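You operate a simulated robot arm through the tools that you are given. There is no shell and no other tool.

Carry out the task below with a simulated robot arm. There is one attempt and no reset: what you move stays moved.

JOB
Take the sealer can on the cart 29 padded top and put it away on the second-lowest shelf of the brown shelves. Then stack the jar that says "75" from the cart 29 padded top on top of the jar marked "62". Then take the felt block on the cart 57 padded top and put it away on the perforated plate of the blue bench. Then switch the green brake lever off. Then put the blue can on the cart 72 padded top away on the top of the grey bench. Then put one of the white blocks from the cart 72 padded top on the cart 29 padded top. Then take the yellow can on the cart 72 padded top and put it away on the top of the grey bench. Then put two of the yellow stands from the cart 26 padded top on the top of the red-legged bench. The order counts. Set down upright: sealer can, blue can, yellow can, yellow stand. The green brake lever goes to its stop.
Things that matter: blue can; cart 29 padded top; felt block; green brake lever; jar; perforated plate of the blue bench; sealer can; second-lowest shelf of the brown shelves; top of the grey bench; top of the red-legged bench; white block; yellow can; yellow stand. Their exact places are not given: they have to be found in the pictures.

The check looks at the end state, three seconds after you hand in, the way a careful person would. Anything else that was tipped, shoved, dropped, spilled or broken makes it a failure.

ROBOT AND FRAMES
A 6-joint arm with a fingered hand on a trunk, on a base that drives. Base frame: it is fixed to the floor where the robot stands at the start and does not move with it; the origin is under the middle of the robot, x ahead of it, y to its left, z up. Readings come in m, rad, newtons and seconds.
With the tool pointing down near the work surface it reaches from about 0.16 to 0.58 m from the robot's upright axis, wherever it stands. Its first joint turns from -2.897 to 2.897 rad. Places, roughly: blue can [1.75, 0.5, 1]; cart 29 padded top [1.1, 3.1, 0.9]; felt block (6x4x4 cm) [1.4, 2.4, 0.9]; green brake lever [1.6, 0.7, 0.5]; jar [1, 3.25, 1]; perforated plate of the blue bench [-0.9, -6.6, 0.8]; sealer can [1.25, 3.25, 1]; second-lowest shelf of the brown shelves [3.2, 3.3, 0.5]; top of the grey bench [4.3, -6, 0.8]; top of the red-legged bench [-1.4, -3.8, 0.8]; white block (6x6x3 cm) [2.1, 0.3, 0.9]; yellow can [2.25, 0.5, 1]; yellow stand (4x4x5 cm) [1.5, -2, 0.9]. Payload 3.2 kg.
Tool frame: the origin (TCP) lies between the finger pads and is the grasp point; the fingertips stand 0.022 m ahead of it; z points along the fingers, y is the line along which they close. Largest opening 0.112 m; the body of the gripper starts 0.06 m behind the TCP. The gripper is a hand of 3 fingers: y runs from the thumb to the fingers, the wrist lies at [0, 0, -0.218] in the tool frame.
Orientation is that of the tool frame in the base frame, as a unit quaternion [x, y, z, w]. With the fingers straight down and closing along the base's y, the tool's x points along the base's -x, its y along +y and its z along -z.

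CONTROLS
- The arm moves only by the tool servo_tool. Its argument "plan" is a list of rows, each a list of 2 entries, a list of its own where there are three numbers: the shift along the tool's x, y, z in m, then the turn, a rotation vector about the tool's x, y, z in rad. In form: [[[x, y, z], [wx, wy, wz]], ...]. A call has 1 to 20 rows; each row shifts and turns the commanded pose from where the row before left it, along the tool's axes as they then stand. Each row takes 0.2 s and may step no farther than 0.05 m and 0.15 rad from the row before; otherwise, the whole call is refused. Where a pose cannot be reached the arm comes as near as it can. A force on the tool above 40 N (or 10 N above the force at the start of the call, whichever is more), or a blocked arm, ends the call early, and 0.2 s more pass. In this call time passes only in rows, and 0.2 s behind the last. It gives the time, the measured TCP pose, the force on the tool (base axes), the opening and the grip force at its end, in the units of the frame above (readings bear some noise), with the torque about the TCP (base axes, N m) and any sound that the robot's microphone picked up.
- Cameras (640 x 400 px; columns grow to the right, rows downward): "scene" is now at [0.0261, 0.1584, 1.4576]; the picture's right is [-0.07, -1.00, 0.00], its down [-0.57, 0.04, -0.82] and it looks along [0.82, -0.06, -0.57] (base axes); focal length 250 px, centre (320, 200). "wrist" rides on the gripper at [0.066, 0.003, -0.08] in the tool frame; the picture's right is [-0.05, 1.00, 0.00], its down [-0.77, -0.04, -0.64] and it looks along [-0.64, -0.03, 0.77] (tool axes); focal length 275 px, centre (320, 200).
- snapshot(camera): a new picture of that camera. No time passes.
- lift_body(by): slides the trunk up (or, below 0, down) by that many m; the arm and the scene camera ride with it, the base frame stays. It gives what a move gives, with no picture.
- drive_base(legs): drives the robot by 1 to 6 legs, each [ahead, turn to the left] in m and rad, along the robot's own axes; the way and the turn of a leg run together, so that a leg with both is an arc; at most 1.5 m and 3.142 rad a leg. The arm and the cameras ride along, it lands a little off, and it stops where it bumps. It gives what a move gives.
- move_fingers(finger1, finger2, thumb_bend): sets how far each is bent, from 0 (flat) to 1 (curled in); at 0.3 the hand is open as for a grip, at 0.7 the pads meet at the TCP. One left out holds its place. A second passes; each finger stops where it meets its share of the squeeze, and holds until it gets a number again. It is the only way to open and close the hand. It gives what a move gives, with no picture; readings hold the bend of each and the force on the fingers (four entries, about 0 where the hand has none), thumb and palm.
- turn_head(pan, tilt): turns the head with the scene camera to pan (to the left, within 2.705 rad either way) and tilt (down, from -0.506 to 1.204), counted from straight ahead of the robot. It gives what a move gives.
- point_at(camera, pixels): there is no depth. For up to 12 entries [column, row, z] of the newest picture of that camera ("zoom" is the newest enlarged one), the place [x, y] in the base frame at which the ray of that pixel passes the height z, good to about 0.002 m. No time passes.
- close_up(camera, box): a new picture of the part [left, top, right, bottom] of that camera's present view, enlarged. No time passes.
- hand_in(): hands the job in; it is judged then, once.

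Leave the gripper open and the arm clear of the work at the hand-in unless told otherwise.

The tools are called after ">>>" as a command line: name --argument value ..., lists and objects as JSON in quotes. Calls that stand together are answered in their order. servo_tool: Moves the arm, as the interface text tells. Its arguments: {"type":"object","properties":{"plan":{"type":"array","items":{"type":"array"}}},"required":["plan"]} The other tools are called the same way: lift_body (by) slides the trunk up or down; move_fingers (finger1, finger2, thumb_bend) moves the fingers one by one; drive_base (legs) drives the base; turn_head (pan, tilt) turns the head that bears the scene camera; snapshot (camera) takes a picture; point_at (camera, pixels) gives the place at which the rays of pixels pass given heights; close_up (camera, box) takes an enlarged picture of a part of a camera's view; hand_in () hands the job in.

At the start:

```text
time: 0.0
tcp_pos: [0.3304, 0.0839, 1.1908]
ee_rot: [0.0, 1.0, 0.0, 0.0]
wrist_force: [0.1, 0.5, 0.3]
ft_torque: [0.02, -0.02, 0.02]
opening: 0.1121
grip_force: 0.1
shape: jaw
bend: [0.3, 0.3, 0.3]
finger forces: [0.0, 0.0, 0.0, 0.0, 0.0, 0.0]
trunk travel left (down, up): [-0.475, 0.115]
robot x, y, heading: [0.0039, -0.0016, 0.003]
head pan, tilt: [-0.073, 0.613]
```

scene: 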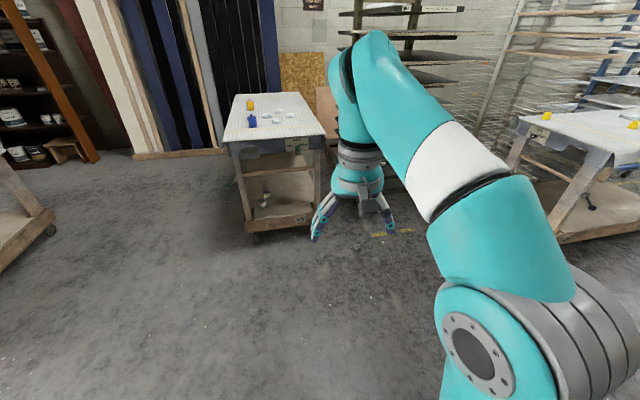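
wrist: 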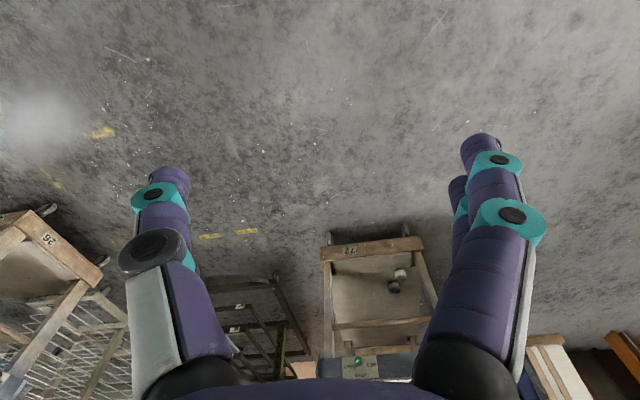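

I see a cart ahead (cart 72) with a blue can and a yellow can, and other carts left and right. First I look around by turning the head to the left.

>>> turn_head --pan 1.1 --tilt 0.35

>>> snapshot --camera "scene"

```text
time: 1.4
tcp_pos: [0.33, 0.0849, 1.19]
ee_rot: [0.0, 1.0, -0.001, 0.0]
wrist_force: [-0.8, 0.6, 0.3]
ft_torque: [-0.02, 0.0, 0.0]
opening: 0.1119
grip_force: 0.0
shape: jaw
bend: [0.3, 0.3, 0.3]
finger forces: [0.1, 0.1, 0.0, 0.1, 0.0, 0.1]
trunk travel left (down, up): [-0.475, 0.115]
robot x, y, heading: [-0.0004, 0.0007, -0.006]
head pan, tilt: [1.1, 0.351]
```

```text
taken
```

scene: 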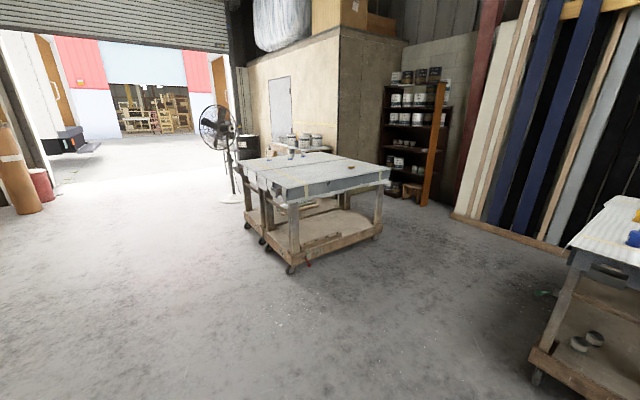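

Two adjoining carts (57 nearer, 29 behind) and the brown shelves are visible. I enlarge them.

>>> close_up --camera "scene" --box '[220, 120, 400, 280]'

>>> close_up --camera "scene" --box '[360, 50, 480, 225]'

>>> turn_head --pan -0.7 --tilt 0.35

>>> snapshot --camera "scene"

>>> turn_head --pan -1.7 --tilt 0.3

>>> snapshot --camera "scene"

>>> turn_head --pan -2.6 --tilt 0.3

>>> snapshot --camera "scene"

>>> turn_head --pan 2.3 --tilt 0.3

>>> snapshot --camera "scene"

```text
2.50 times, centred on (310, 200) of scene
```

zoom: 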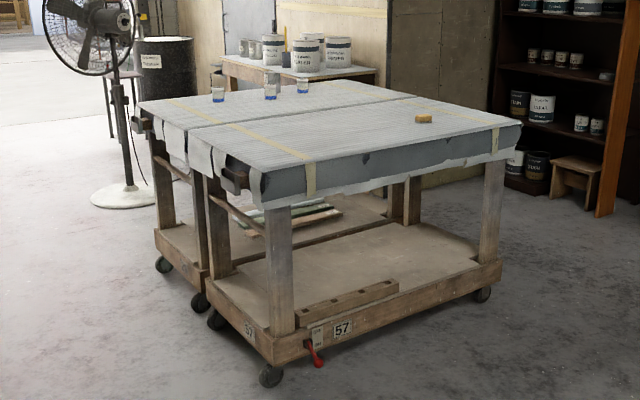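

```text
2.29 times, centred on (420, 138) of scene
```

zoom: 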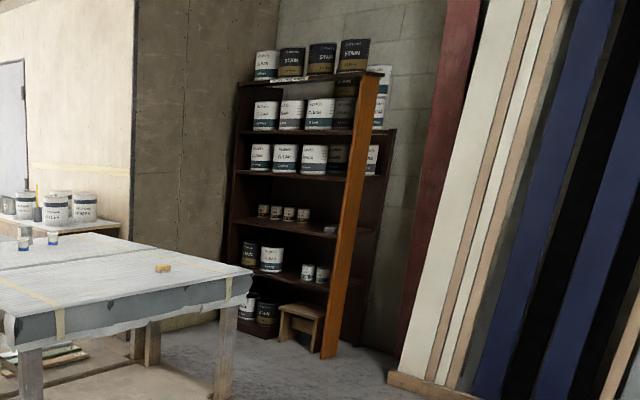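

```text
time: 3.2
tcp_pos: [0.3308, 0.0842, 1.1899]
ee_rot: [0.0, 1.0, 0.0, 0.0]
wrist_force: [0.1, 0.2, -0.2]
ft_torque: [-0.02, 0.0, -0.02]
opening: 0.1118
grip_force: 0.0
shape: jaw
bend: [0.3, 0.3, 0.3]
finger forces: [0.1, 0.1, 0.0, 0.1, 0.0, 0.0]
trunk travel left (down, up): [-0.475, 0.115]
robot x, y, heading: [0.0009, -0.0015, -0.001]
head pan, tilt: [-0.7, 0.351]
```

```text
taken
```

scene: 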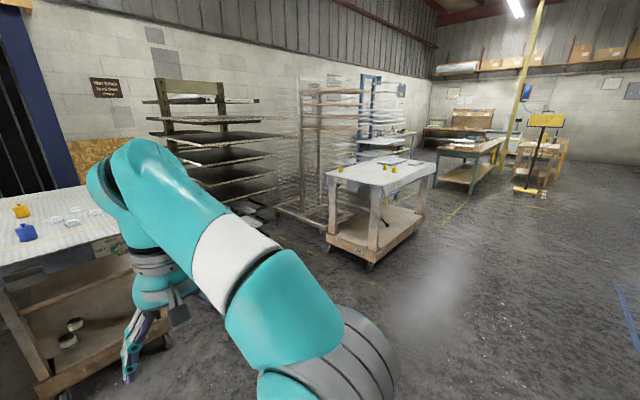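

```text
time: 4.5
tcp_pos: [0.3309, 0.0835, 1.1905]
ee_rot: [0.0, 1.0, 0.0, 0.0]
wrist_force: [1.2, 0.4, 0.3]
ft_torque: [-0.01, 0.0, 0.01]
opening: 0.1119
grip_force: 0.1
shape: jaw
bend: [0.3, 0.3, 0.3]
finger forces: [0.1, 0.0, 0.1, 0.0, 0.0, 0.0]
trunk travel left (down, up): [-0.475, 0.115]
robot x, y, heading: [-0.0026, 0.0001, 0.004]
head pan, tilt: [-1.7, 0.3]
```

```text
taken
```

scene: 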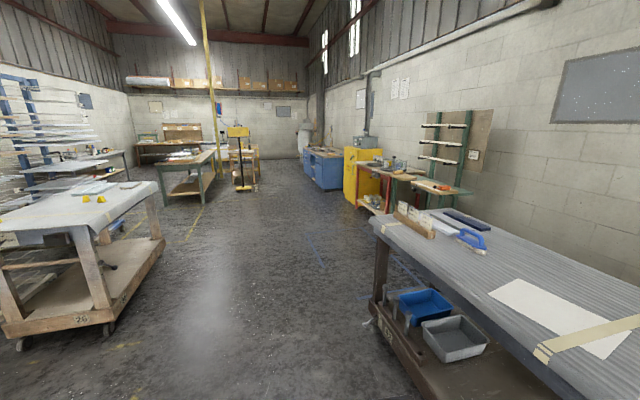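

```text
time: 5.7
tcp_pos: [0.3311, 0.0838, 1.1901]
ee_rot: [0.0, 1.0, 0.0, 0.0]
wrist_force: [-0.5, -0.3, 0.5]
ft_torque: [0.0, -0.03, 0.01]
opening: 0.1119
grip_force: 0.1
shape: jaw
bend: [0.3, 0.3, 0.3]
finger forces: [0.0, 0.1, 0.0, 0.1, 0.1, 0.0]
trunk travel left (down, up): [-0.475, 0.115]
robot x, y, heading: [-0.0003, -0.0005, 0.001]
head pan, tilt: [-2.601, 0.3]
```

```text
taken
```

scene: 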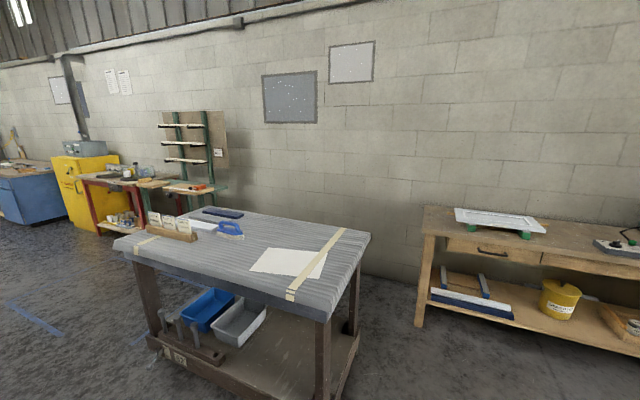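

```text
time: 9.5
tcp_pos: [0.3307, 0.0849, 1.1899]
ee_rot: [0.0, 1.0, -0.001, 0.0]
wrist_force: [-0.1, 0.1, -0.2]
ft_torque: [0.0, 0.01, -0.04]
opening: 0.1118
grip_force: 0.1
shape: jaw
bend: [0.3, 0.3, 0.3]
finger forces: [0.0, 0.0, 0.0, 0.0, 0.1, 0.0]
trunk travel left (down, up): [-0.475, 0.115]
robot x, y, heading: [-0.0003, 0.001, -0.001]
head pan, tilt: [2.3, 0.3]
```

```text
taken
```

scene: 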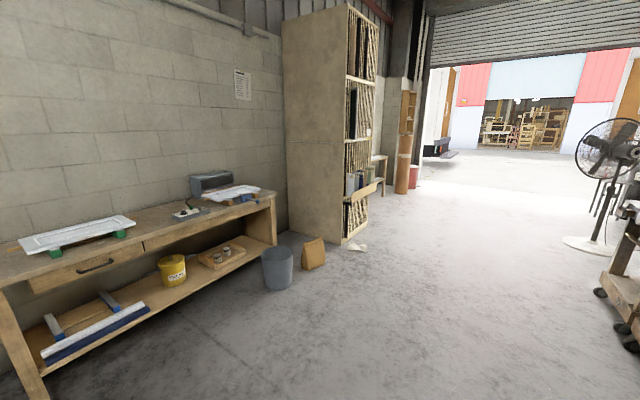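

Next I look closely at carts 57/29 to find their shape.

>>> turn_head --pan 1.2 --tilt 0.35

>>> close_up --camera "scene" --box '[250, 120, 440, 240]'

>>> snapshot --camera "scene"

```text
time: 10.8
tcp_pos: [0.331, 0.0848, 1.1894]
ee_rot: [0.0, 1.0, 0.0, 0.0]
wrist_force: [-0.5, -1.0, 0.1]
ft_torque: [-0.03, 0.02, 0.02]
opening: 0.1118
grip_force: 0.1
shape: jaw
bend: [0.3, 0.3, 0.3]
finger forces: [0.0, 0.0, 0.0, 0.0, 0.1, 0.0]
trunk travel left (down, up): [-0.475, 0.115]
robot x, y, heading: [-0.0041, 0.0005, -0.003]
head pan, tilt: [1.201, 0.351]
```

```text
3.33 times, centred on (345, 180) of scene
```

zoom: 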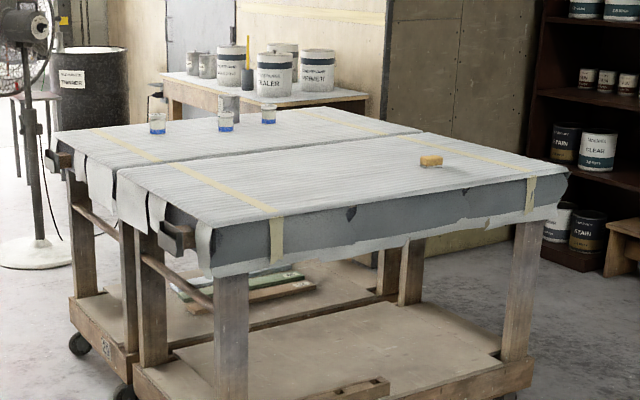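

```text
taken
```

scene: 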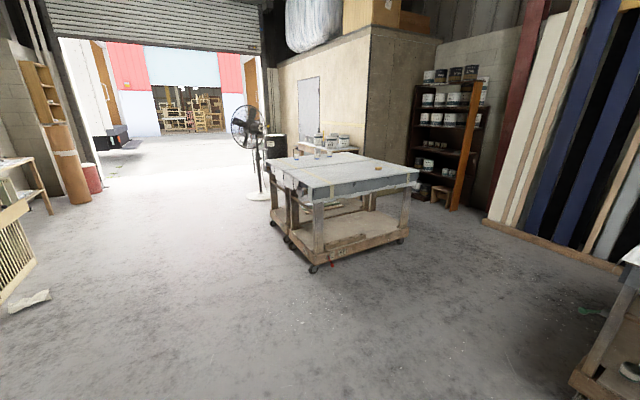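

>>> point_at --camera "zoom" --pixels '[[207, 228, 0.88], [566, 172, 0.88], [425, 133, 0.88], [120, 173, 0.88], [58, 133, 0.88], [328, 108, 0.88], [430, 165, 0.88], [157, 133, 0.88], [225, 131, 0.88], [269, 124, 0.88], [230, 395, 0.0]]'

```text
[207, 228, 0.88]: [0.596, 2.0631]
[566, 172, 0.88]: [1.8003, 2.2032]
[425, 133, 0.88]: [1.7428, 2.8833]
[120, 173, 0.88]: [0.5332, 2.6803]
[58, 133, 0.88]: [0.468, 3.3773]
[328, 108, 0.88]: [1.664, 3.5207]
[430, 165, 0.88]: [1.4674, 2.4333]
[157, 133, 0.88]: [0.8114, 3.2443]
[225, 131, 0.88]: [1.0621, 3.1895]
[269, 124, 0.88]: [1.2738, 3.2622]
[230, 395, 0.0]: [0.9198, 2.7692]
```

Now a look at cart 72 for its geometry and the green lever.

>>> turn_head --pan 0.35 --tilt 0.5

>>> snapshot --camera "scene"

>>> close_up --camera "scene" --box '[320, 90, 480, 250]'

```text
time: 12.0
tcp_pos: [0.3317, 0.084, 1.1889]
ee_rot: [0.001, 1.0, 0.001, 0.001]
wrist_force: [-0.7, 0.2, 0.2]
ft_torque: [-0.03, -0.01, -0.01]
opening: 0.1119
grip_force: 0.1
shape: jaw
bend: [0.3, 0.3, 0.3]
finger forces: [0.0, 0.1, 0.1, 0.0, 0.0, 0.0]
trunk travel left (down, up): [-0.475, 0.115]
robot x, y, heading: [-0.0011, -0.0008, -0.002]
head pan, tilt: [0.351, 0.499]
```

```text
taken
```

scene: 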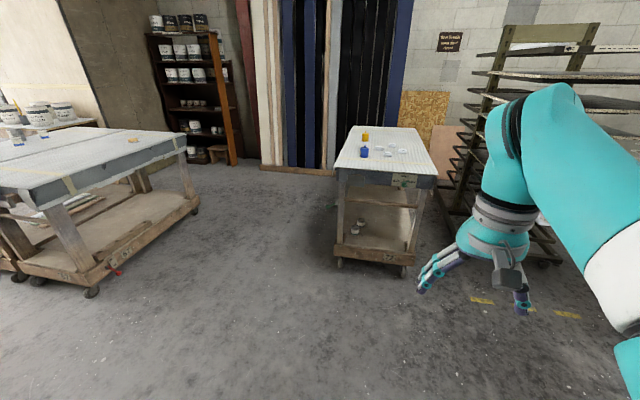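

```text
2.50 times, centred on (400, 170) of scene
```

zoom: 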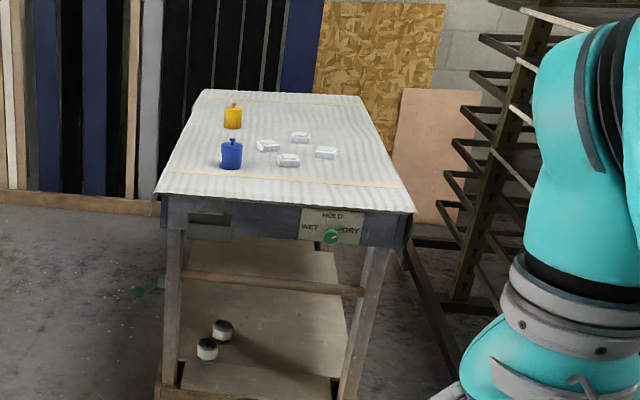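

>>> point_at --camera "zoom" --pixels '[[155, 193, 0.9], [414, 212, 0.9], [362, 97, 0.9], [203, 90, 0.9], [230, 168, 0.9], [233, 128, 0.9], [268, 150, 0.9], [300, 142, 0.9], [325, 156, 0.9], [288, 166, 0.9], [140, 292, 0.5]]'

>>> point_at --camera "scene" --pixels '[[155, 30, 1.8], [215, 35, 1.8], [235, 165, 0.0], [176, 155, 0.0], [115, 270, 0.0], [195, 210, 0.0], [92, 292, 0.0], [340, 265, 0.0], [402, 272, 0.0], [543, 262, 0]]'

```text
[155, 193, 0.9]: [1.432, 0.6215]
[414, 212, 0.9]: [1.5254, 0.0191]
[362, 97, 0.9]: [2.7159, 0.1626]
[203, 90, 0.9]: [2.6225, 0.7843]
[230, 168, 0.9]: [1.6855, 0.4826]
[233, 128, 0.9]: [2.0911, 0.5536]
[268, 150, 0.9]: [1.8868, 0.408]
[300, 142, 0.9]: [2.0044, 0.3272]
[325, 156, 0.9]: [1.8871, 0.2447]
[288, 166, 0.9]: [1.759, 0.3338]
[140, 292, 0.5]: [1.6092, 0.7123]
```

```text
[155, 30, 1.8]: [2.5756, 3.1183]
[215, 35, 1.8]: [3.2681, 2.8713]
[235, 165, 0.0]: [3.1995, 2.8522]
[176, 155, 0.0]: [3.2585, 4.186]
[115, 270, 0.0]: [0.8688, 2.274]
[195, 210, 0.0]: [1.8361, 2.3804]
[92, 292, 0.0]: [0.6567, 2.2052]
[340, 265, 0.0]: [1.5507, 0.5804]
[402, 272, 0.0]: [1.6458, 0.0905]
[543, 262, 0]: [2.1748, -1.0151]
```

I check the robot's own base size by looking straight down.

>>> turn_head --pan 0.0 --tilt 1.2

>>> snapshot --camera "scene"

>>> turn_head --pan 1.57 --tilt 1.2

>>> snapshot --camera "scene"

>>> turn_head --pan -1.57 --tilt 1.2

>>> snapshot --camera "scene"

```text
time: 13.1
tcp_pos: [0.3313, 0.0843, 1.1903]
ee_rot: [0.0, 1.0, 0.001, 0.001]
wrist_force: [-0.7, 0.2, -0.1]
ft_torque: [0.0, 0.01, -0.02]
opening: 0.1118
grip_force: 0.0
shape: jaw
bend: [0.3, 0.3, 0.3]
finger forces: [0.0, 0.0, 0.0, 0.1, 0.1, 0.0]
trunk travel left (down, up): [-0.475, 0.115]
robot x, y, heading: [-0.0031, -0.002, 0.0]
head pan, tilt: [0.0, 1.201]
```

```text
taken
```

scene: 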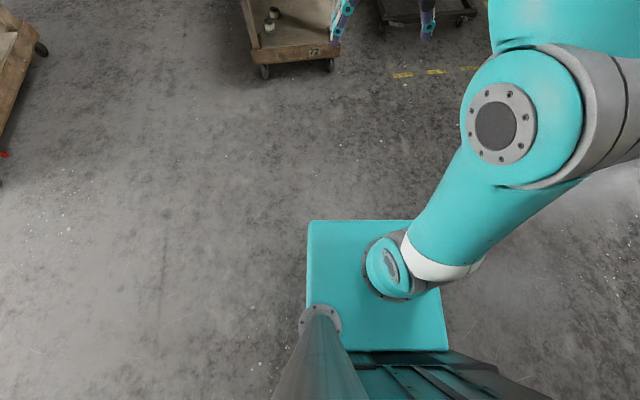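

```text
time: 14.7
tcp_pos: [0.3291, 0.0842, 1.1902]
ee_rot: [0.0, 1.0, 0.0, 0.001]
wrist_force: [0.7, -0.1, 1.2]
ft_torque: [0.02, -0.01, 0.01]
opening: 0.1117
grip_force: 0.0
shape: jaw
bend: [0.3, 0.3, 0.3]
finger forces: [0.1, 0.0, 0.0, 0.0, 0.0, 0.0]
trunk travel left (down, up): [-0.475, 0.115]
robot x, y, heading: [0.0021, -0.001, 0.002]
head pan, tilt: [1.571, 1.201]
```

```text
taken
```

scene: 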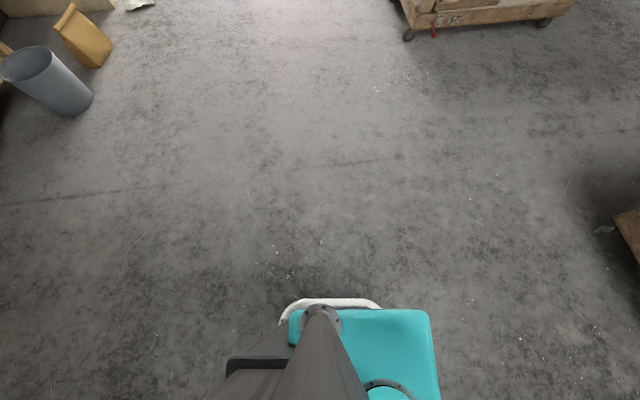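

```text
time: 17.4
tcp_pos: [0.3312, 0.0843, 1.1902]
ee_rot: [0.001, 1.0, 0.0, 0.0]
wrist_force: [0.5, -0.3, 0.6]
ft_torque: [-0.02, 0.0, 0.0]
opening: 0.1118
grip_force: 0.0
shape: jaw
bend: [0.3, 0.3, 0.3]
finger forces: [0.0, 0.0, 0.0, 0.0, 0.0, 0.0]
trunk travel left (down, up): [-0.475, 0.115]
robot x, y, heading: [-0.003, 0.0047, -0.0]
head pan, tilt: [-1.571, 1.201]
```

```text
taken
```

scene: 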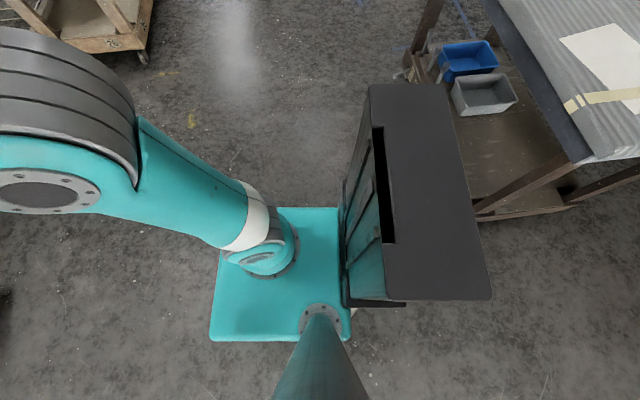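

>>> point_at --camera "scene" --pixels '[[225, 210, 0.7], [212, 340, 0.7], [348, 340, 0.7], [265, 262, 0.7], [225, 210, 0.9], [212, 340, 0.9], [265, 262, 0.9], [372, 85, 1.3], [492, 300, 1.3], [225, 210, 0.3], [212, 340, 0.3]]'

```text
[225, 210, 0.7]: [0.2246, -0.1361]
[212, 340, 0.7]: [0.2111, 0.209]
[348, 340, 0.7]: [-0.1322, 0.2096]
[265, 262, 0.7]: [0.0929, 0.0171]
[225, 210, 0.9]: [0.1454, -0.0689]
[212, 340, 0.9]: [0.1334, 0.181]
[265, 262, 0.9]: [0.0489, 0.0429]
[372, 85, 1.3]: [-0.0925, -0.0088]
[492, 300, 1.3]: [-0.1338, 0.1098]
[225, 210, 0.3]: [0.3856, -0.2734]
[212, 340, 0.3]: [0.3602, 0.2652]
```

To learn whether the plate rides with the trunk, I lower the trunk 0.2 m (clear space below the hand) and look again.

>>> lift_body --by -0.2

>>> snapshot --camera "scene"

>>> snapshot --camera "wrist"

```text
time: 19.6
tcp_pos: [0.3312, 0.0851, 0.989]
ee_rot: [0.0, 1.0, 0.0, 0.0]
wrist_force: [-0.3, -0.8, 0.9]
ft_torque: [-0.02, -0.01, 0.0]
opening: 0.1119
grip_force: 0.0
shape: jaw
bend: [0.3, 0.3, 0.3]
finger forces: [0.1, 0.0, 0.0, 0.0, 0.1, 0.0]
trunk travel left (down, up): [-0.275, 0.315]
robot x, y, heading: [0.0015, 0.0003, 0.002]
head pan, tilt: [-1.571, 1.201]
```

```text
taken
```

scene: 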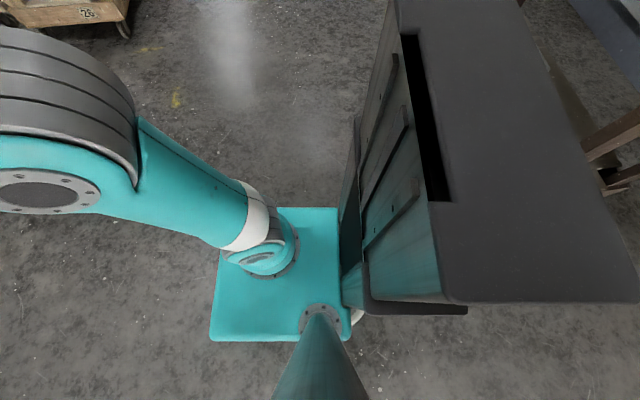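

```text
taken
```

wrist: 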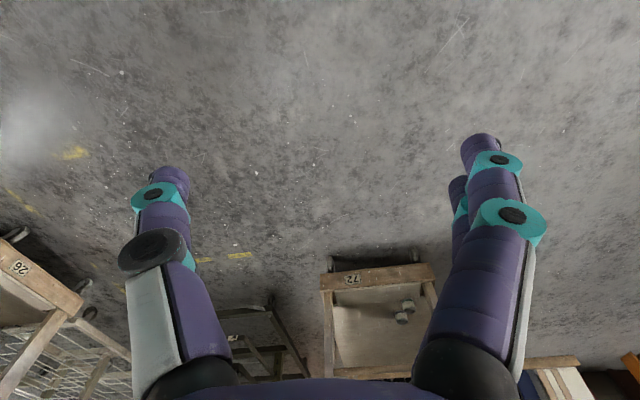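

The plate rides with the trunk. I raise the trunk back, then drive between carts 72 and 57 to see the area behind cart 29.

>>> lift_body --by 0.2

>>> drive_base --legs '[[0, 0.85], [1.5, 0], [0, -0.465], [1.5, 0], [0, 1.19]]'

>>> turn_head --pan 0.3 --tilt 0.4

>>> snapshot --camera "scene"

```text
time: 21.8
tcp_pos: [0.331, 0.083, 1.1884]
ee_rot: [0.0, 1.0, 0.0, 0.0]
wrist_force: [-0.8, 0.1, 0.4]
ft_torque: [0.02, -0.01, 0.02]
opening: 0.1118
grip_force: 0.0
shape: jaw
bend: [0.3, 0.3, 0.3]
finger forces: [0.0, 0.1, 0.1, 0.0, 0.0, 0.0]
trunk travel left (down, up): [-0.475, 0.115]
robot x, y, heading: [-0.001, -0.0024, -0.001]
head pan, tilt: [-1.571, 1.201]
```

```text
time: 42.4
tcp_pos: [2.1874, 2.0206, 1.1892]
ee_rot: [0.72, -0.693, 0.0, 0.0]
wrist_force: [0.0, -0.8, 0.4]
ft_torque: [0.0, -0.01, 0.02]
opening: 0.1121
grip_force: 0.0
shape: jaw
bend: [0.3, 0.3, 0.3]
finger forces: [0.1, 0.0, 0.1, 0.0, 0.0, 0.1]
trunk travel left (down, up): [-0.475, 0.115]
robot x, y, heading: [2.2835, 1.6952, 1.61]
head pan, tilt: [-1.571, 1.201]
```

```text
time: 44.2
tcp_pos: [2.1876, 2.0203, 1.1898]
ee_rot: [0.72, -0.694, 0.0, 0.001]
wrist_force: [0.4, 0.8, 0.4]
ft_torque: [0.01, -0.04, 0.0]
opening: 0.1119
grip_force: 0.0
shape: jaw
bend: [0.3, 0.3, 0.3]
finger forces: [0.0, 0.1, 0.1, 0.0, 0.2, 0.0]
trunk travel left (down, up): [-0.475, 0.115]
robot x, y, heading: [2.2831, 1.6944, 1.606]
head pan, tilt: [0.3, 0.4]
```

```text
taken
```

scene: 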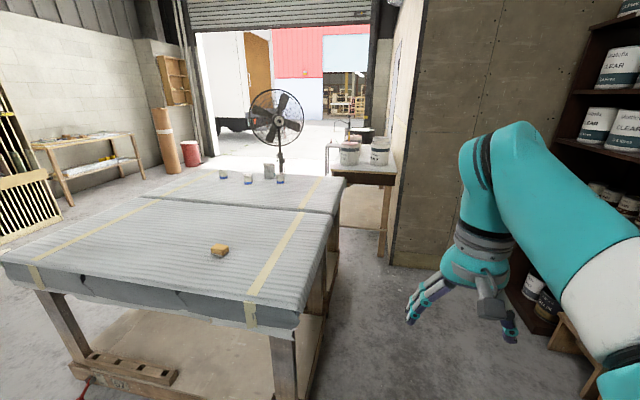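

I enlarge the area behind cart 29 and the items.

>>> close_up --camera "scene" --box '[200, 100, 420, 240]'

>>> point_at --camera "scene" --pixels '[[382, 267, 0], [400, 268, 0], [350, 250, 0], [326, 315, 0], [328, 170, 0.75], [396, 180, 0.75], [342, 177, 0.88], [320, 215, 0.88], [295, 325, 0.88]]'

```text
2.86 times, centred on (310, 170) of scene
```

zoom: 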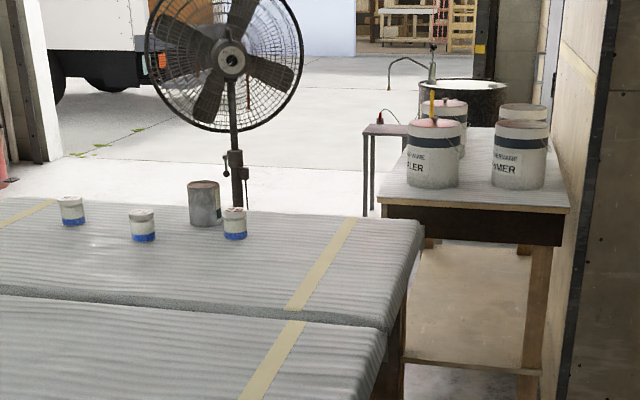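

```text
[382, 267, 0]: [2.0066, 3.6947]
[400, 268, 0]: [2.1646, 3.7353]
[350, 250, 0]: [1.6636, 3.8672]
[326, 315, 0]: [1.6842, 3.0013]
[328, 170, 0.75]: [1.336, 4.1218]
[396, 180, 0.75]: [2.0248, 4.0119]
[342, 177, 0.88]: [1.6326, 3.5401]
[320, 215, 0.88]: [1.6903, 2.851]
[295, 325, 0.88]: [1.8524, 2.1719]
```

>>> point_at --camera "zoom" --pixels '[[205, 226, 0.9], [72, 224, 0.9], [142, 241, 0.9], [235, 239, 0.9], [205, 182, 1.0], [415, 222, 0.9], [382, 205, 0.8], [565, 210, 0.8], [528, 395, 0.0], [530, 390, 0.1], [240, 205, 0.0]]'

>>> close_up --camera "scene" --box '[210, 150, 300, 200]'

```text
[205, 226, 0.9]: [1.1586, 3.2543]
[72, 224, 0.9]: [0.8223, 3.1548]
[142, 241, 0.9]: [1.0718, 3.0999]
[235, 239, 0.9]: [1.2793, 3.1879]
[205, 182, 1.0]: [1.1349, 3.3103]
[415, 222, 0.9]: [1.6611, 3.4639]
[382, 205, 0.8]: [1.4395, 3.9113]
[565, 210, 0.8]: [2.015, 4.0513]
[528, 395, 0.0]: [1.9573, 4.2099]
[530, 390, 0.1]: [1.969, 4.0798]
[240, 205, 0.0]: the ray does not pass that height
```

```text
7.11 times, centred on (255, 175) of scene
```

zoom: 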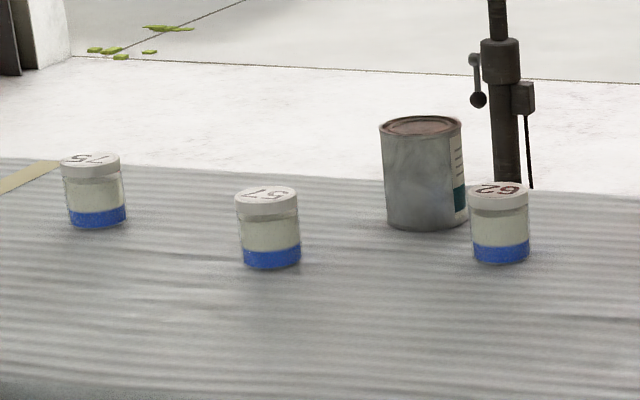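

The tall grey can is the sealer can; jars read 75, 57, 62. Now I look at the brown shelves from here.

>>> turn_head --pan -0.5 --tilt 0.4

>>> snapshot --camera "scene"

```text
time: 45.4
tcp_pos: [2.1875, 2.0197, 1.1901]
ee_rot: [0.72, -0.694, 0.0, 0.0]
wrist_force: [-0.1, 0.6, -0.4]
ft_torque: [0.02, -0.01, -0.01]
opening: 0.1118
grip_force: 0.1
shape: jaw
bend: [0.3, 0.3, 0.3]
finger forces: [0.0, 0.0, 0.1, 0.0, 0.0, 0.1]
trunk travel left (down, up): [-0.475, 0.115]
robot x, y, heading: [2.2815, 1.6944, 1.608]
head pan, tilt: [-0.499, 0.4]
```

```text
taken
```

scene: 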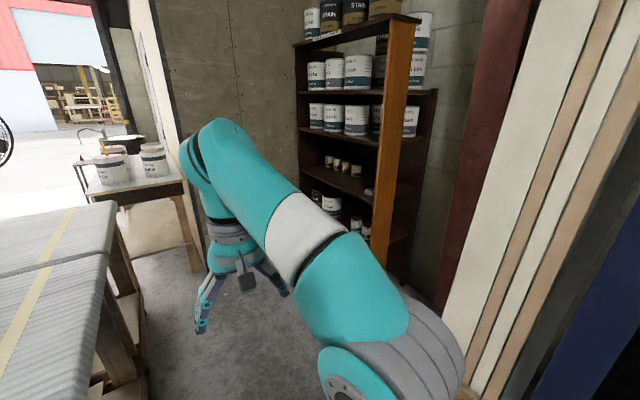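

The arm blocks the view; I turn the base to the right so the shelves lie to the left of the arm.

>>> drive_base --legs '[[0, -1.3]]'

>>> turn_head --pan 0.75 --tilt 0.45

>>> snapshot --camera "scene"

>>> close_up --camera "scene" --box '[240, 100, 440, 300]'

```text
time: 49.0
tcp_pos: [2.5727, 1.8738, 1.1893]
ee_rot: [-0.154, 0.988, 0.0, 0.0]
wrist_force: [-0.2, 0.5, -0.2]
ft_torque: [0.02, 0.01, 0.01]
opening: 0.1121
grip_force: 0.1
shape: jaw
bend: [0.3, 0.3, 0.3]
finger forces: [0.0, 0.1, 0.1, 0.1, 0.1, 0.0]
trunk travel left (down, up): [-0.475, 0.115]
robot x, y, heading: [2.2822, 1.689, 0.308]
head pan, tilt: [-0.499, 0.4]
```

```text
time: 50.4
tcp_pos: [2.5724, 1.8729, 1.1897]
ee_rot: [-0.153, 0.988, 0.0, 0.0]
wrist_force: [-0.7, 0.0, 0.2]
ft_torque: [0.02, 0.0, 0.0]
opening: 0.1118
grip_force: 0.0
shape: jaw
bend: [0.3, 0.3, 0.3]
finger forces: [0.0, 0.0, 0.0, 0.0, 0.0, 0.0]
trunk travel left (down, up): [-0.475, 0.115]
robot x, y, heading: [2.2849, 1.6932, 0.309]
head pan, tilt: [0.75, 0.45]
```

```text
taken
```

scene: 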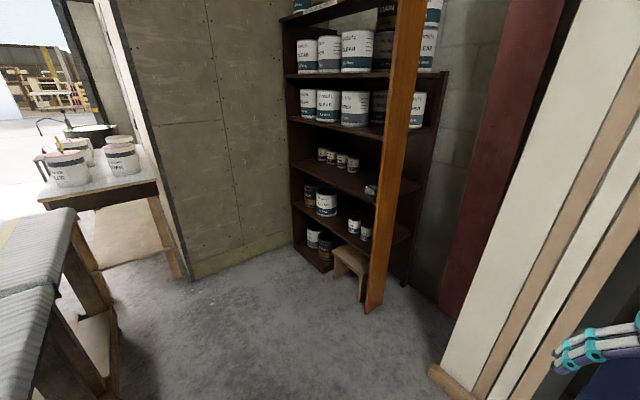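

```text
2.00 times, centred on (340, 200) of scene
```

zoom: 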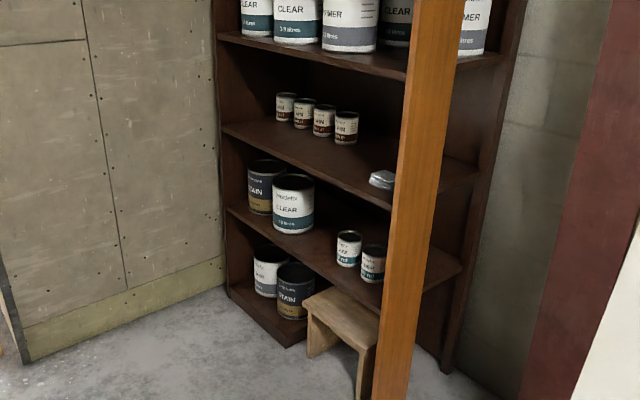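

>>> point_at --camera "zoom" --pixels '[[228, 210, 0.5], [378, 308, 0.5], [462, 268, 0.5], [222, 127, 0.9], [395, 210, 0.9], [480, 180, 0.9], [228, 300, 0.0], [290, 345, 0.0], [375, 398, 0.0], [445, 370, 0.0], [362, 395, 0.0], [12, 355, 0.0]]'

```text
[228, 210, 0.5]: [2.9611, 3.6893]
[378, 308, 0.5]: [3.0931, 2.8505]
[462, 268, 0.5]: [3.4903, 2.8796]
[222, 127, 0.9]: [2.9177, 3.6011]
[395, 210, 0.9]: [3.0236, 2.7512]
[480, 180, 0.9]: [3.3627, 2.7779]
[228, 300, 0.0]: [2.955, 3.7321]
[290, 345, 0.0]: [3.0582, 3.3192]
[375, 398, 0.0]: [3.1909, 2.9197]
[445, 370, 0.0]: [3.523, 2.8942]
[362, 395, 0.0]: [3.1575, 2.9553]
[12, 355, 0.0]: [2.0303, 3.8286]
```

>>> point_at --camera "zoom" --pixels '[[293, 234, 0.5], [272, 226, 0.5], [316, 226, 0.5], [348, 265, 0.5], [372, 282, 0.5], [262, 214, 0.5], [320, 255, 0.5], [310, 355, 0.0], [358, 398, 0.0]]'

>>> point_at --camera "scene" --pixels '[[366, 312, 0.0], [382, 302, 0.0], [362, 300, 0.0], [335, 277, 0.0], [437, 365, 0.0]]'

```text
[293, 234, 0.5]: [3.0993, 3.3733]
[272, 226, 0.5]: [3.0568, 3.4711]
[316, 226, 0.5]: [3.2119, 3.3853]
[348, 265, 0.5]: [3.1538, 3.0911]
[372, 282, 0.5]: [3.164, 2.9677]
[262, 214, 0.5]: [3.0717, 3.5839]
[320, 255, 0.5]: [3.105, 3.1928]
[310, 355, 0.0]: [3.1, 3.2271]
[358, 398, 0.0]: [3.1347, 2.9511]
```

```text
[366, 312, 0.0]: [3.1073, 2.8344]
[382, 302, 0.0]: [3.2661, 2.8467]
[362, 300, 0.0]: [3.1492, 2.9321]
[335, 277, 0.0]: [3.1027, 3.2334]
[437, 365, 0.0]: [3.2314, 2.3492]
```

The sealer can should stand between the CLEAR can and the small cans on the second-lowest shelf. Now I drive around the left end of the carts to reach cart 29 from behind.

>>> drive_base --legs '[[0, 3.05], [1.0, 0], [0.85, 0], [0, -1.19], [1.3, 0]]'

>>> turn_head --pan -0.5 --tilt 0.35

>>> snapshot --camera "scene"

```text
time: 76.3
tcp_pos: [-0.5607, 2.5256, 1.1906]
ee_rot: [0.887, -0.462, 0.0, 0.0]
wrist_force: [-0.3, 0.5, -0.2]
ft_torque: [0.0, 0.01, 0.03]
opening: 0.1119
grip_force: 0.0
shape: jaw
bend: [0.3, 0.3, 0.3]
finger forces: [0.0, 0.0, 0.0, 0.0, 0.0, 0.0]
trunk travel left (down, up): [-0.475, 0.115]
robot x, y, heading: [-0.303, 2.3029, 2.18]
head pan, tilt: [0.75, 0.45]
```

```text
time: 77.7
tcp_pos: [-0.5604, 2.5259, 1.1899]
ee_rot: [0.886, -0.463, 0.0, -0.001]
wrist_force: [0.8, -0.6, -0.6]
ft_torque: [0.0, -0.02, 0.0]
opening: 0.1119
grip_force: 0.1
shape: jaw
bend: [0.3, 0.3, 0.3]
finger forces: [0.0, 0.0, 0.0, 0.1, 0.0, 0.0]
trunk travel left (down, up): [-0.475, 0.115]
robot x, y, heading: [-0.3063, 2.3022, 2.18]
head pan, tilt: [-0.499, 0.351]
```

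```text
taken
```

scene: 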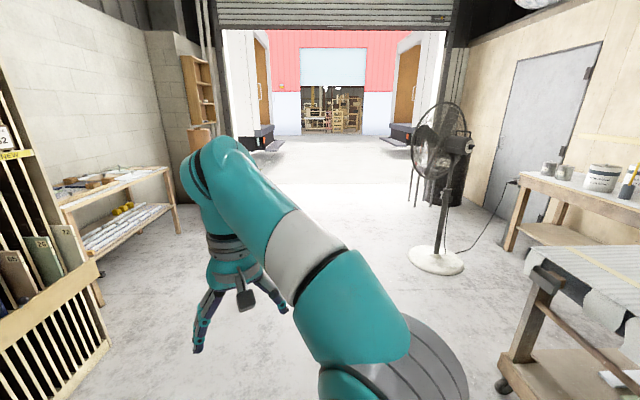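

>>> point_at --camera "scene" --pixels '[[410, 255, 0], [437, 275, 0], [464, 265, 0], [437, 245, 0], [510, 250, 0], [540, 262, 0.9], [500, 388, 0], [522, 175, 0.8]]'

>>> close_up --camera "scene" --box '[400, 80, 640, 400]'

```text
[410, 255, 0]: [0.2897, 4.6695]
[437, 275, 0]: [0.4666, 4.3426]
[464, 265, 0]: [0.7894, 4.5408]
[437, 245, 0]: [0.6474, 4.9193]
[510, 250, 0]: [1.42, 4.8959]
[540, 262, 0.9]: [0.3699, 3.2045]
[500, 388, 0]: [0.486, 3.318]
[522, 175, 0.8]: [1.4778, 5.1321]
```

```text
1.25 times, centred on (520, 240) of scene
```

zoom: 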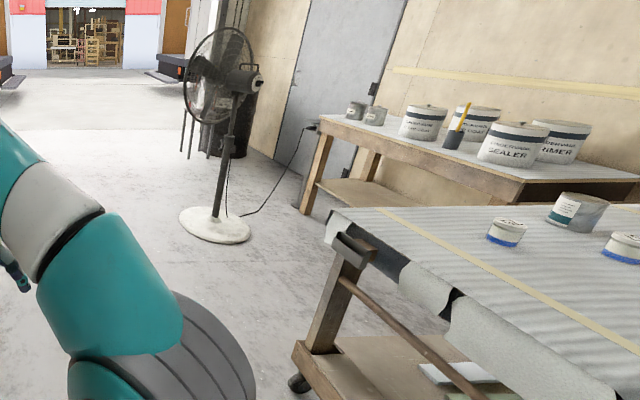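

Fan base is centred near (0.54, 4.62); the corridor behind cart 29 is wide enough. I drive up along the cart's left end.

>>> drive_base --legs '[[0, -0.58], [1.5, 0], [0, -1.5]]'

>>> turn_head --pan 0.0 --tilt 0.6

>>> snapshot --camera "scene"

```text
time: 90.1
tcp_pos: [-0.0346, 3.8945, 1.1891]
ee_rot: [-0.078, 0.997, 0.0, 0.0]
wrist_force: [-0.2, 0.3, -0.5]
ft_torque: [-0.02, 0.0, 0.02]
opening: 0.1118
grip_force: 0.1
shape: jaw
bend: [0.3, 0.3, 0.3]
finger forces: [0.0, 0.0, 0.1, 0.1, 0.0, 0.0]
trunk travel left (down, up): [-0.475, 0.115]
robot x, y, heading: [-0.3523, 3.7614, 0.157]
head pan, tilt: [-0.499, 0.351]
```

```text
time: 91.1
tcp_pos: [-0.0349, 3.8947, 1.1899]
ee_rot: [-0.079, 0.997, 0.0, 0.0]
wrist_force: [-0.4, -0.3, -0.6]
ft_torque: [0.04, 0.01, 0.01]
opening: 0.1119
grip_force: 0.1
shape: jaw
bend: [0.3, 0.3, 0.3]
finger forces: [0.1, 0.1, 0.0, 0.1, 0.1, 0.0]
trunk travel left (down, up): [-0.475, 0.115]
robot x, y, heading: [-0.3474, 3.7586, 0.156]
head pan, tilt: [0.0, 0.6]
```

```text
taken
```

scene: 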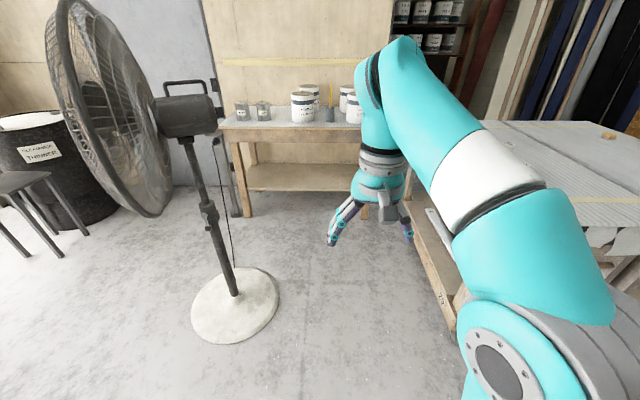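

>>> point_at --camera "scene" --pixels '[[170, 200, 1.0], [155, 215, 0.9], [217, 125, 1.1], [217, 125, 1.2], [60, 40, 1.3], [192, 320, 0], [279, 300, 0], [235, 343, 0], [440, 300, 0.1], [388, 200, 0.8], [362, 195, 0.0]]'

```text
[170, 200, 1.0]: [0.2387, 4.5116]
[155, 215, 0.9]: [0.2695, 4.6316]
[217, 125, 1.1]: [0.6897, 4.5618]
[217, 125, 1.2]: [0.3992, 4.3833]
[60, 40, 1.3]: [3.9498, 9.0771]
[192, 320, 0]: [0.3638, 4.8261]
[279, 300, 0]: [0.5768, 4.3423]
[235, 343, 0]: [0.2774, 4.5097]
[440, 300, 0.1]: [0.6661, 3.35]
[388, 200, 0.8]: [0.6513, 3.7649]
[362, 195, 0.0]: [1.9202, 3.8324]
```

Clear: fan stays at y > 4.34. I drive in behind cart 29, then turn to face it.

>>> drive_base --legs '[[0, -0.09], [1.37, 0]]'

```text
time: 98.4
tcp_pos: [1.3346, 3.9521, 1.1895]
ee_rot: [-0.031, 1.0, 0.0, 0.0]
wrist_force: [-0.1, 0.1, -0.2]
ft_torque: [-0.02, -0.02, -0.04]
opening: 0.112
grip_force: 0.2
shape: jaw
bend: [0.3, 0.3, 0.3]
finger forces: [0.1, 0.0, 0.0, 0.0, 0.0, 0.0]
trunk travel left (down, up): [-0.475, 0.115]
robot x, y, heading: [1.012, 3.8519, 0.063]
head pan, tilt: [0.0, 0.6]
```

>>> drive_base --legs '[[0, -1.52]]'

>>> turn_head --pan 0.1 --tilt 0.8

>>> snapshot --camera "scene"

>>> snapshot --camera "wrist"

```text
time: 102.4
tcp_pos: [1.1343, 3.5301, 1.1902]
ee_rot: [0.66, 0.751, 0.0, 0.0]
wrist_force: [0.1, -0.5, 0.8]
ft_torque: [0.04, -0.04, -0.02]
opening: 0.1121
grip_force: 0.0
shape: jaw
bend: [0.3, 0.3, 0.3]
finger forces: [0.0, 0.0, 0.0, 0.0, 0.0, 0.1]
trunk travel left (down, up): [-0.475, 0.115]
robot x, y, heading: [1.0078, 3.8492, -1.445]
head pan, tilt: [0.0, 0.6]
```

```text
time: 103.2
tcp_pos: [1.1344, 3.5305, 1.1905]
ee_rot: [0.661, 0.751, 0.0, 0.001]
wrist_force: [-0.6, -0.2, -0.1]
ft_torque: [-0.01, 0.02, 0.01]
opening: 0.1122
grip_force: 0.0
shape: jaw
bend: [0.3, 0.3, 0.3]
finger forces: [0.0, 0.1, 0.1, 0.0, 0.0, 0.0]
trunk travel left (down, up): [-0.475, 0.115]
robot x, y, heading: [1.0081, 3.8543, -1.441]
head pan, tilt: [0.099, 0.799]
```

```text
taken
```

scene: 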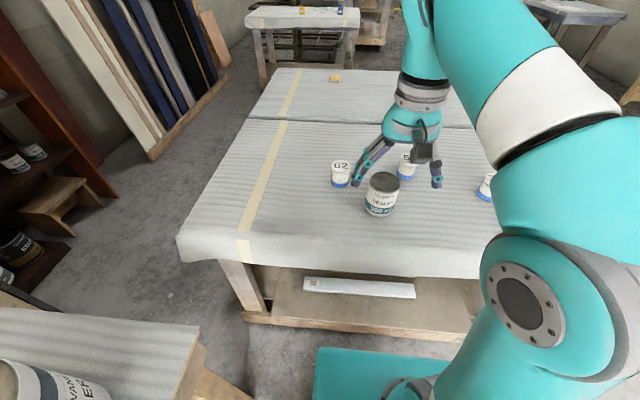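

```text
taken
```

wrist: 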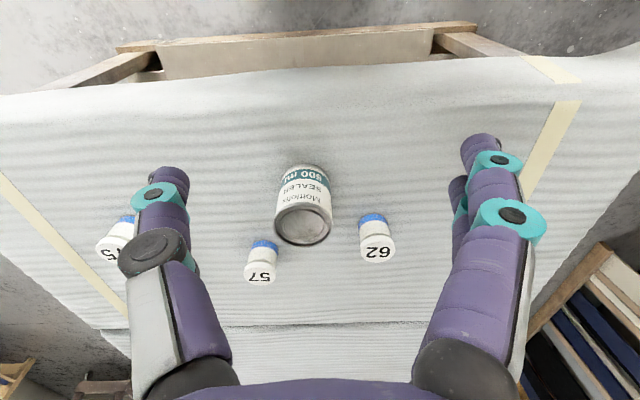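

Good view. "Sealer 500 ml" can is centred under the hand. I measure positions from both cameras.

>>> point_at --camera "wrist" --pixels '[[302, 170, 0.9], [303, 223, 1.02], [303, 223, 1.0], [262, 245, 0.9], [260, 272, 0.96], [373, 222, 0.9], [378, 250, 0.96], [118, 248, 0.96], [60, 88, 0.9], [520, 58, 0.9], [103, 251, 0.96]]'

>>> point_at --camera "scene" --pixels '[[380, 213, 0.9], [384, 183, 1.0], [384, 183, 1.02], [339, 187, 0.9], [341, 166, 0.96], [405, 177, 0.9], [485, 198, 0.9], [250, 258, 0.9], [450, 275, 0.9], [180, 236, 0.9], [315, 380, 0.6], [317, 350, 0.6]]'

>>> close_up --camera "scene" --box '[300, 140, 520, 280]'

```text
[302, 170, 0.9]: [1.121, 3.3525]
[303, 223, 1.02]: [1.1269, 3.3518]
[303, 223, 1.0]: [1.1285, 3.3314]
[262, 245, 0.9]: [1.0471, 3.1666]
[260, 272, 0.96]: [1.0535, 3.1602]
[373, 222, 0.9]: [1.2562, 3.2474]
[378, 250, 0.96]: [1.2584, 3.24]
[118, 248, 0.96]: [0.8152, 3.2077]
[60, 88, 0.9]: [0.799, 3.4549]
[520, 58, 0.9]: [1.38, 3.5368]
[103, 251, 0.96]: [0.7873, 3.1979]
```

```text
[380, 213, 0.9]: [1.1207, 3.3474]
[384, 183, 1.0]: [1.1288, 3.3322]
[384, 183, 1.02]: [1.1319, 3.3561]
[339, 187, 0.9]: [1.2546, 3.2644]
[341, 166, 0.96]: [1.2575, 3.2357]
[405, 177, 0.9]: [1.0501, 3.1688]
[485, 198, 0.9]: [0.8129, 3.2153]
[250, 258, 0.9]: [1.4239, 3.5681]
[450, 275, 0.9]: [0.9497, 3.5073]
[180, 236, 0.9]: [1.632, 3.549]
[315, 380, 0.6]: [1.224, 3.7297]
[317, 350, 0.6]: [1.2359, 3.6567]
```

```text
2.86 times, centred on (410, 210) of scene
```

zoom: 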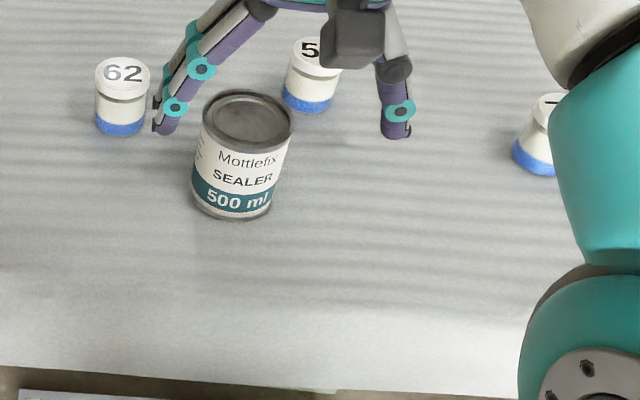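

Can centre about (1.127, 3.31), top ~1.0. I pitch the hand 45° forward in place (6 turns about tool y) for a tilted side grasp, which will also suit the shelf.

>>> servo_tool --plan '[[[0, 0, 0], [0, -0.131, 0]], [[0, 0, 0], [0, -0.131, 0]], [[0, 0, 0], [0, -0.131, 0]], [[0, 0, 0], [0, -0.131, 0]], [[0, 0, 0], [0, -0.131, 0]], [[0, 0, 0], [0, -0.131, 0]], [[0, 0, 0], [0, 0, 0]]]'

>>> snapshot --camera "wrist"

>>> snapshot --camera "scene"

```text
time: 104.8
tcp_pos: [1.1341, 3.531, 1.1904]
ee_rot: [0.61, 0.693, -0.254, 0.288]
wrist_force: [0.1, -0.4, 0.2]
ft_torque: [-0.01, 0.01, 0.03]
opening: 0.112
grip_force: 0.0
shape: jaw
bend: [0.3, 0.3, 0.3]
finger forces: [0.0, 0.0, 0.0, 0.1, 0.0, 0.1]
trunk travel left (down, up): [-0.475, 0.115]
robot x, y, heading: [1.0094, 3.8501, -1.44]
head pan, tilt: [0.099, 0.799]
```

```text
taken
```

wrist: 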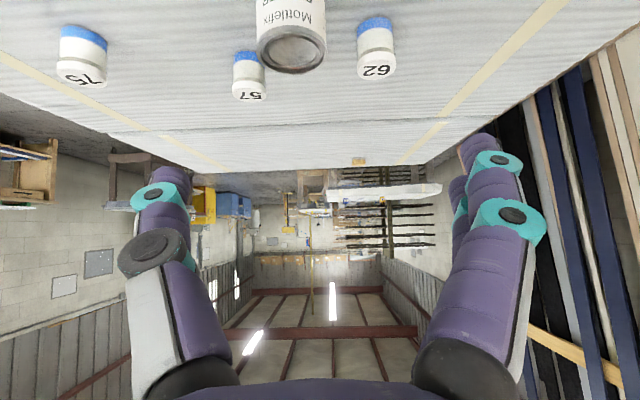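

```text
taken
```

scene: 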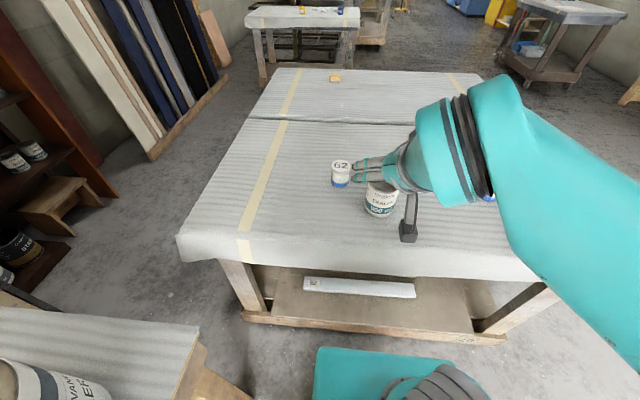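

The tilt is reached. I move to a pre-grasp pose 12 cm short of the can along the tool axis.

>>> servo_tool --plan '[[[0.0029, -0.007, 0.0405], [0, 0, 0]], [[0.0029, -0.007, 0.0405], [0, 0, 0]], [[0.0029, -0.007, 0.0405], [0, 0, 0]], [[0.0029, -0.007, 0.0405], [0, 0, 0]], [[0.0029, -0.007, 0.0405], [0, 0, 0]], [[0, 0, 0], [0, 0, 0]]]'

>>> snapshot --camera "wrist"

>>> close_up --camera "scene" --box '[300, 120, 500, 280]'

```text
time: 106.2
tcp_pos: [1.1157, 3.3936, 1.0367]
ee_rot: [0.611, 0.693, -0.253, 0.287]
wrist_force: [-0.2, 0.4, 0.5]
ft_torque: [0.01, 0.01, 0.01]
opening: 0.112
grip_force: 0.1
shape: jaw
bend: [0.3, 0.3, 0.3]
finger forces: [0.0, 0.1, 0.0, 0.1, 0.0, 0.0]
trunk travel left (down, up): [-0.475, 0.115]
robot x, y, heading: [1.0063, 3.8489, -1.445]
head pan, tilt: [0.099, 0.799]
```

```text
taken
```

wrist: 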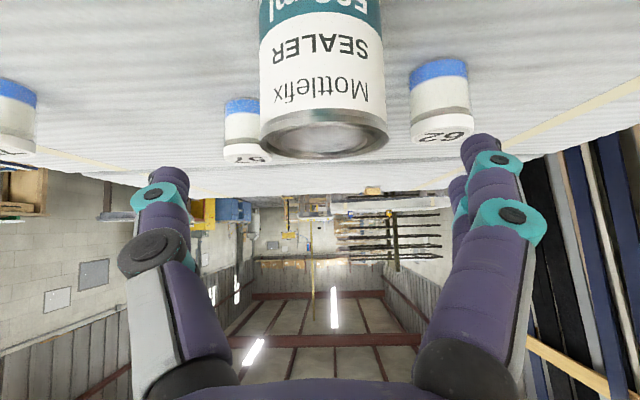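

```text
2.50 times, centred on (400, 200) of scene
```

zoom: 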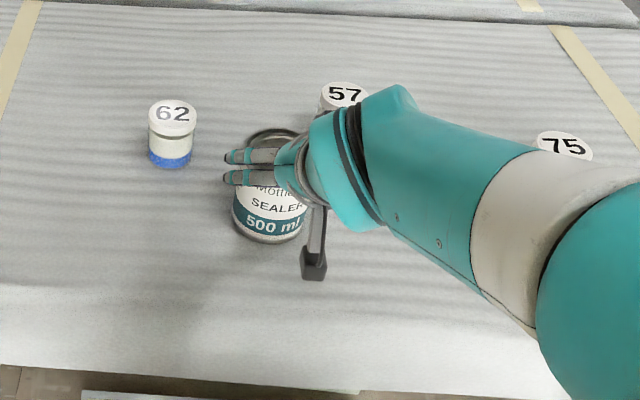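

>>> point_at --camera "wrist" --pixels '[[325, 133, 0.98], [325, 133, 0.99], [325, 133, 1.0], [325, 133, 1.01], [262, 120, 1.0], [388, 120, 1.0], [262, 120, 0.99], [388, 120, 0.99], [439, 133, 0.96], [240, 155, 0.96]]'

>>> point_at --camera "zoom" --pixels '[[172, 114, 0.96], [172, 114, 0.95], [172, 114, 0.97], [267, 240, 0.9], [267, 240, 0.89], [168, 165, 0.9]]'

```text
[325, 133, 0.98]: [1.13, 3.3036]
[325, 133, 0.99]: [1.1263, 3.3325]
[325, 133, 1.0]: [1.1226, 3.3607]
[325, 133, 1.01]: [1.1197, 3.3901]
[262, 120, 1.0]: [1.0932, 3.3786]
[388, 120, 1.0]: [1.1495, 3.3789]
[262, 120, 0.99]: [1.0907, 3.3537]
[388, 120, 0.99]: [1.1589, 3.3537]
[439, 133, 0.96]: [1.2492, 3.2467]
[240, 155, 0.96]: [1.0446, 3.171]
```

```text
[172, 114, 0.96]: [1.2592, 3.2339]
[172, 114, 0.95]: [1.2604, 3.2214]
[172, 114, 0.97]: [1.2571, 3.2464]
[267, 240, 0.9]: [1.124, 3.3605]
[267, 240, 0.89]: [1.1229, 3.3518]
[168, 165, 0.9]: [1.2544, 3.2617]
```

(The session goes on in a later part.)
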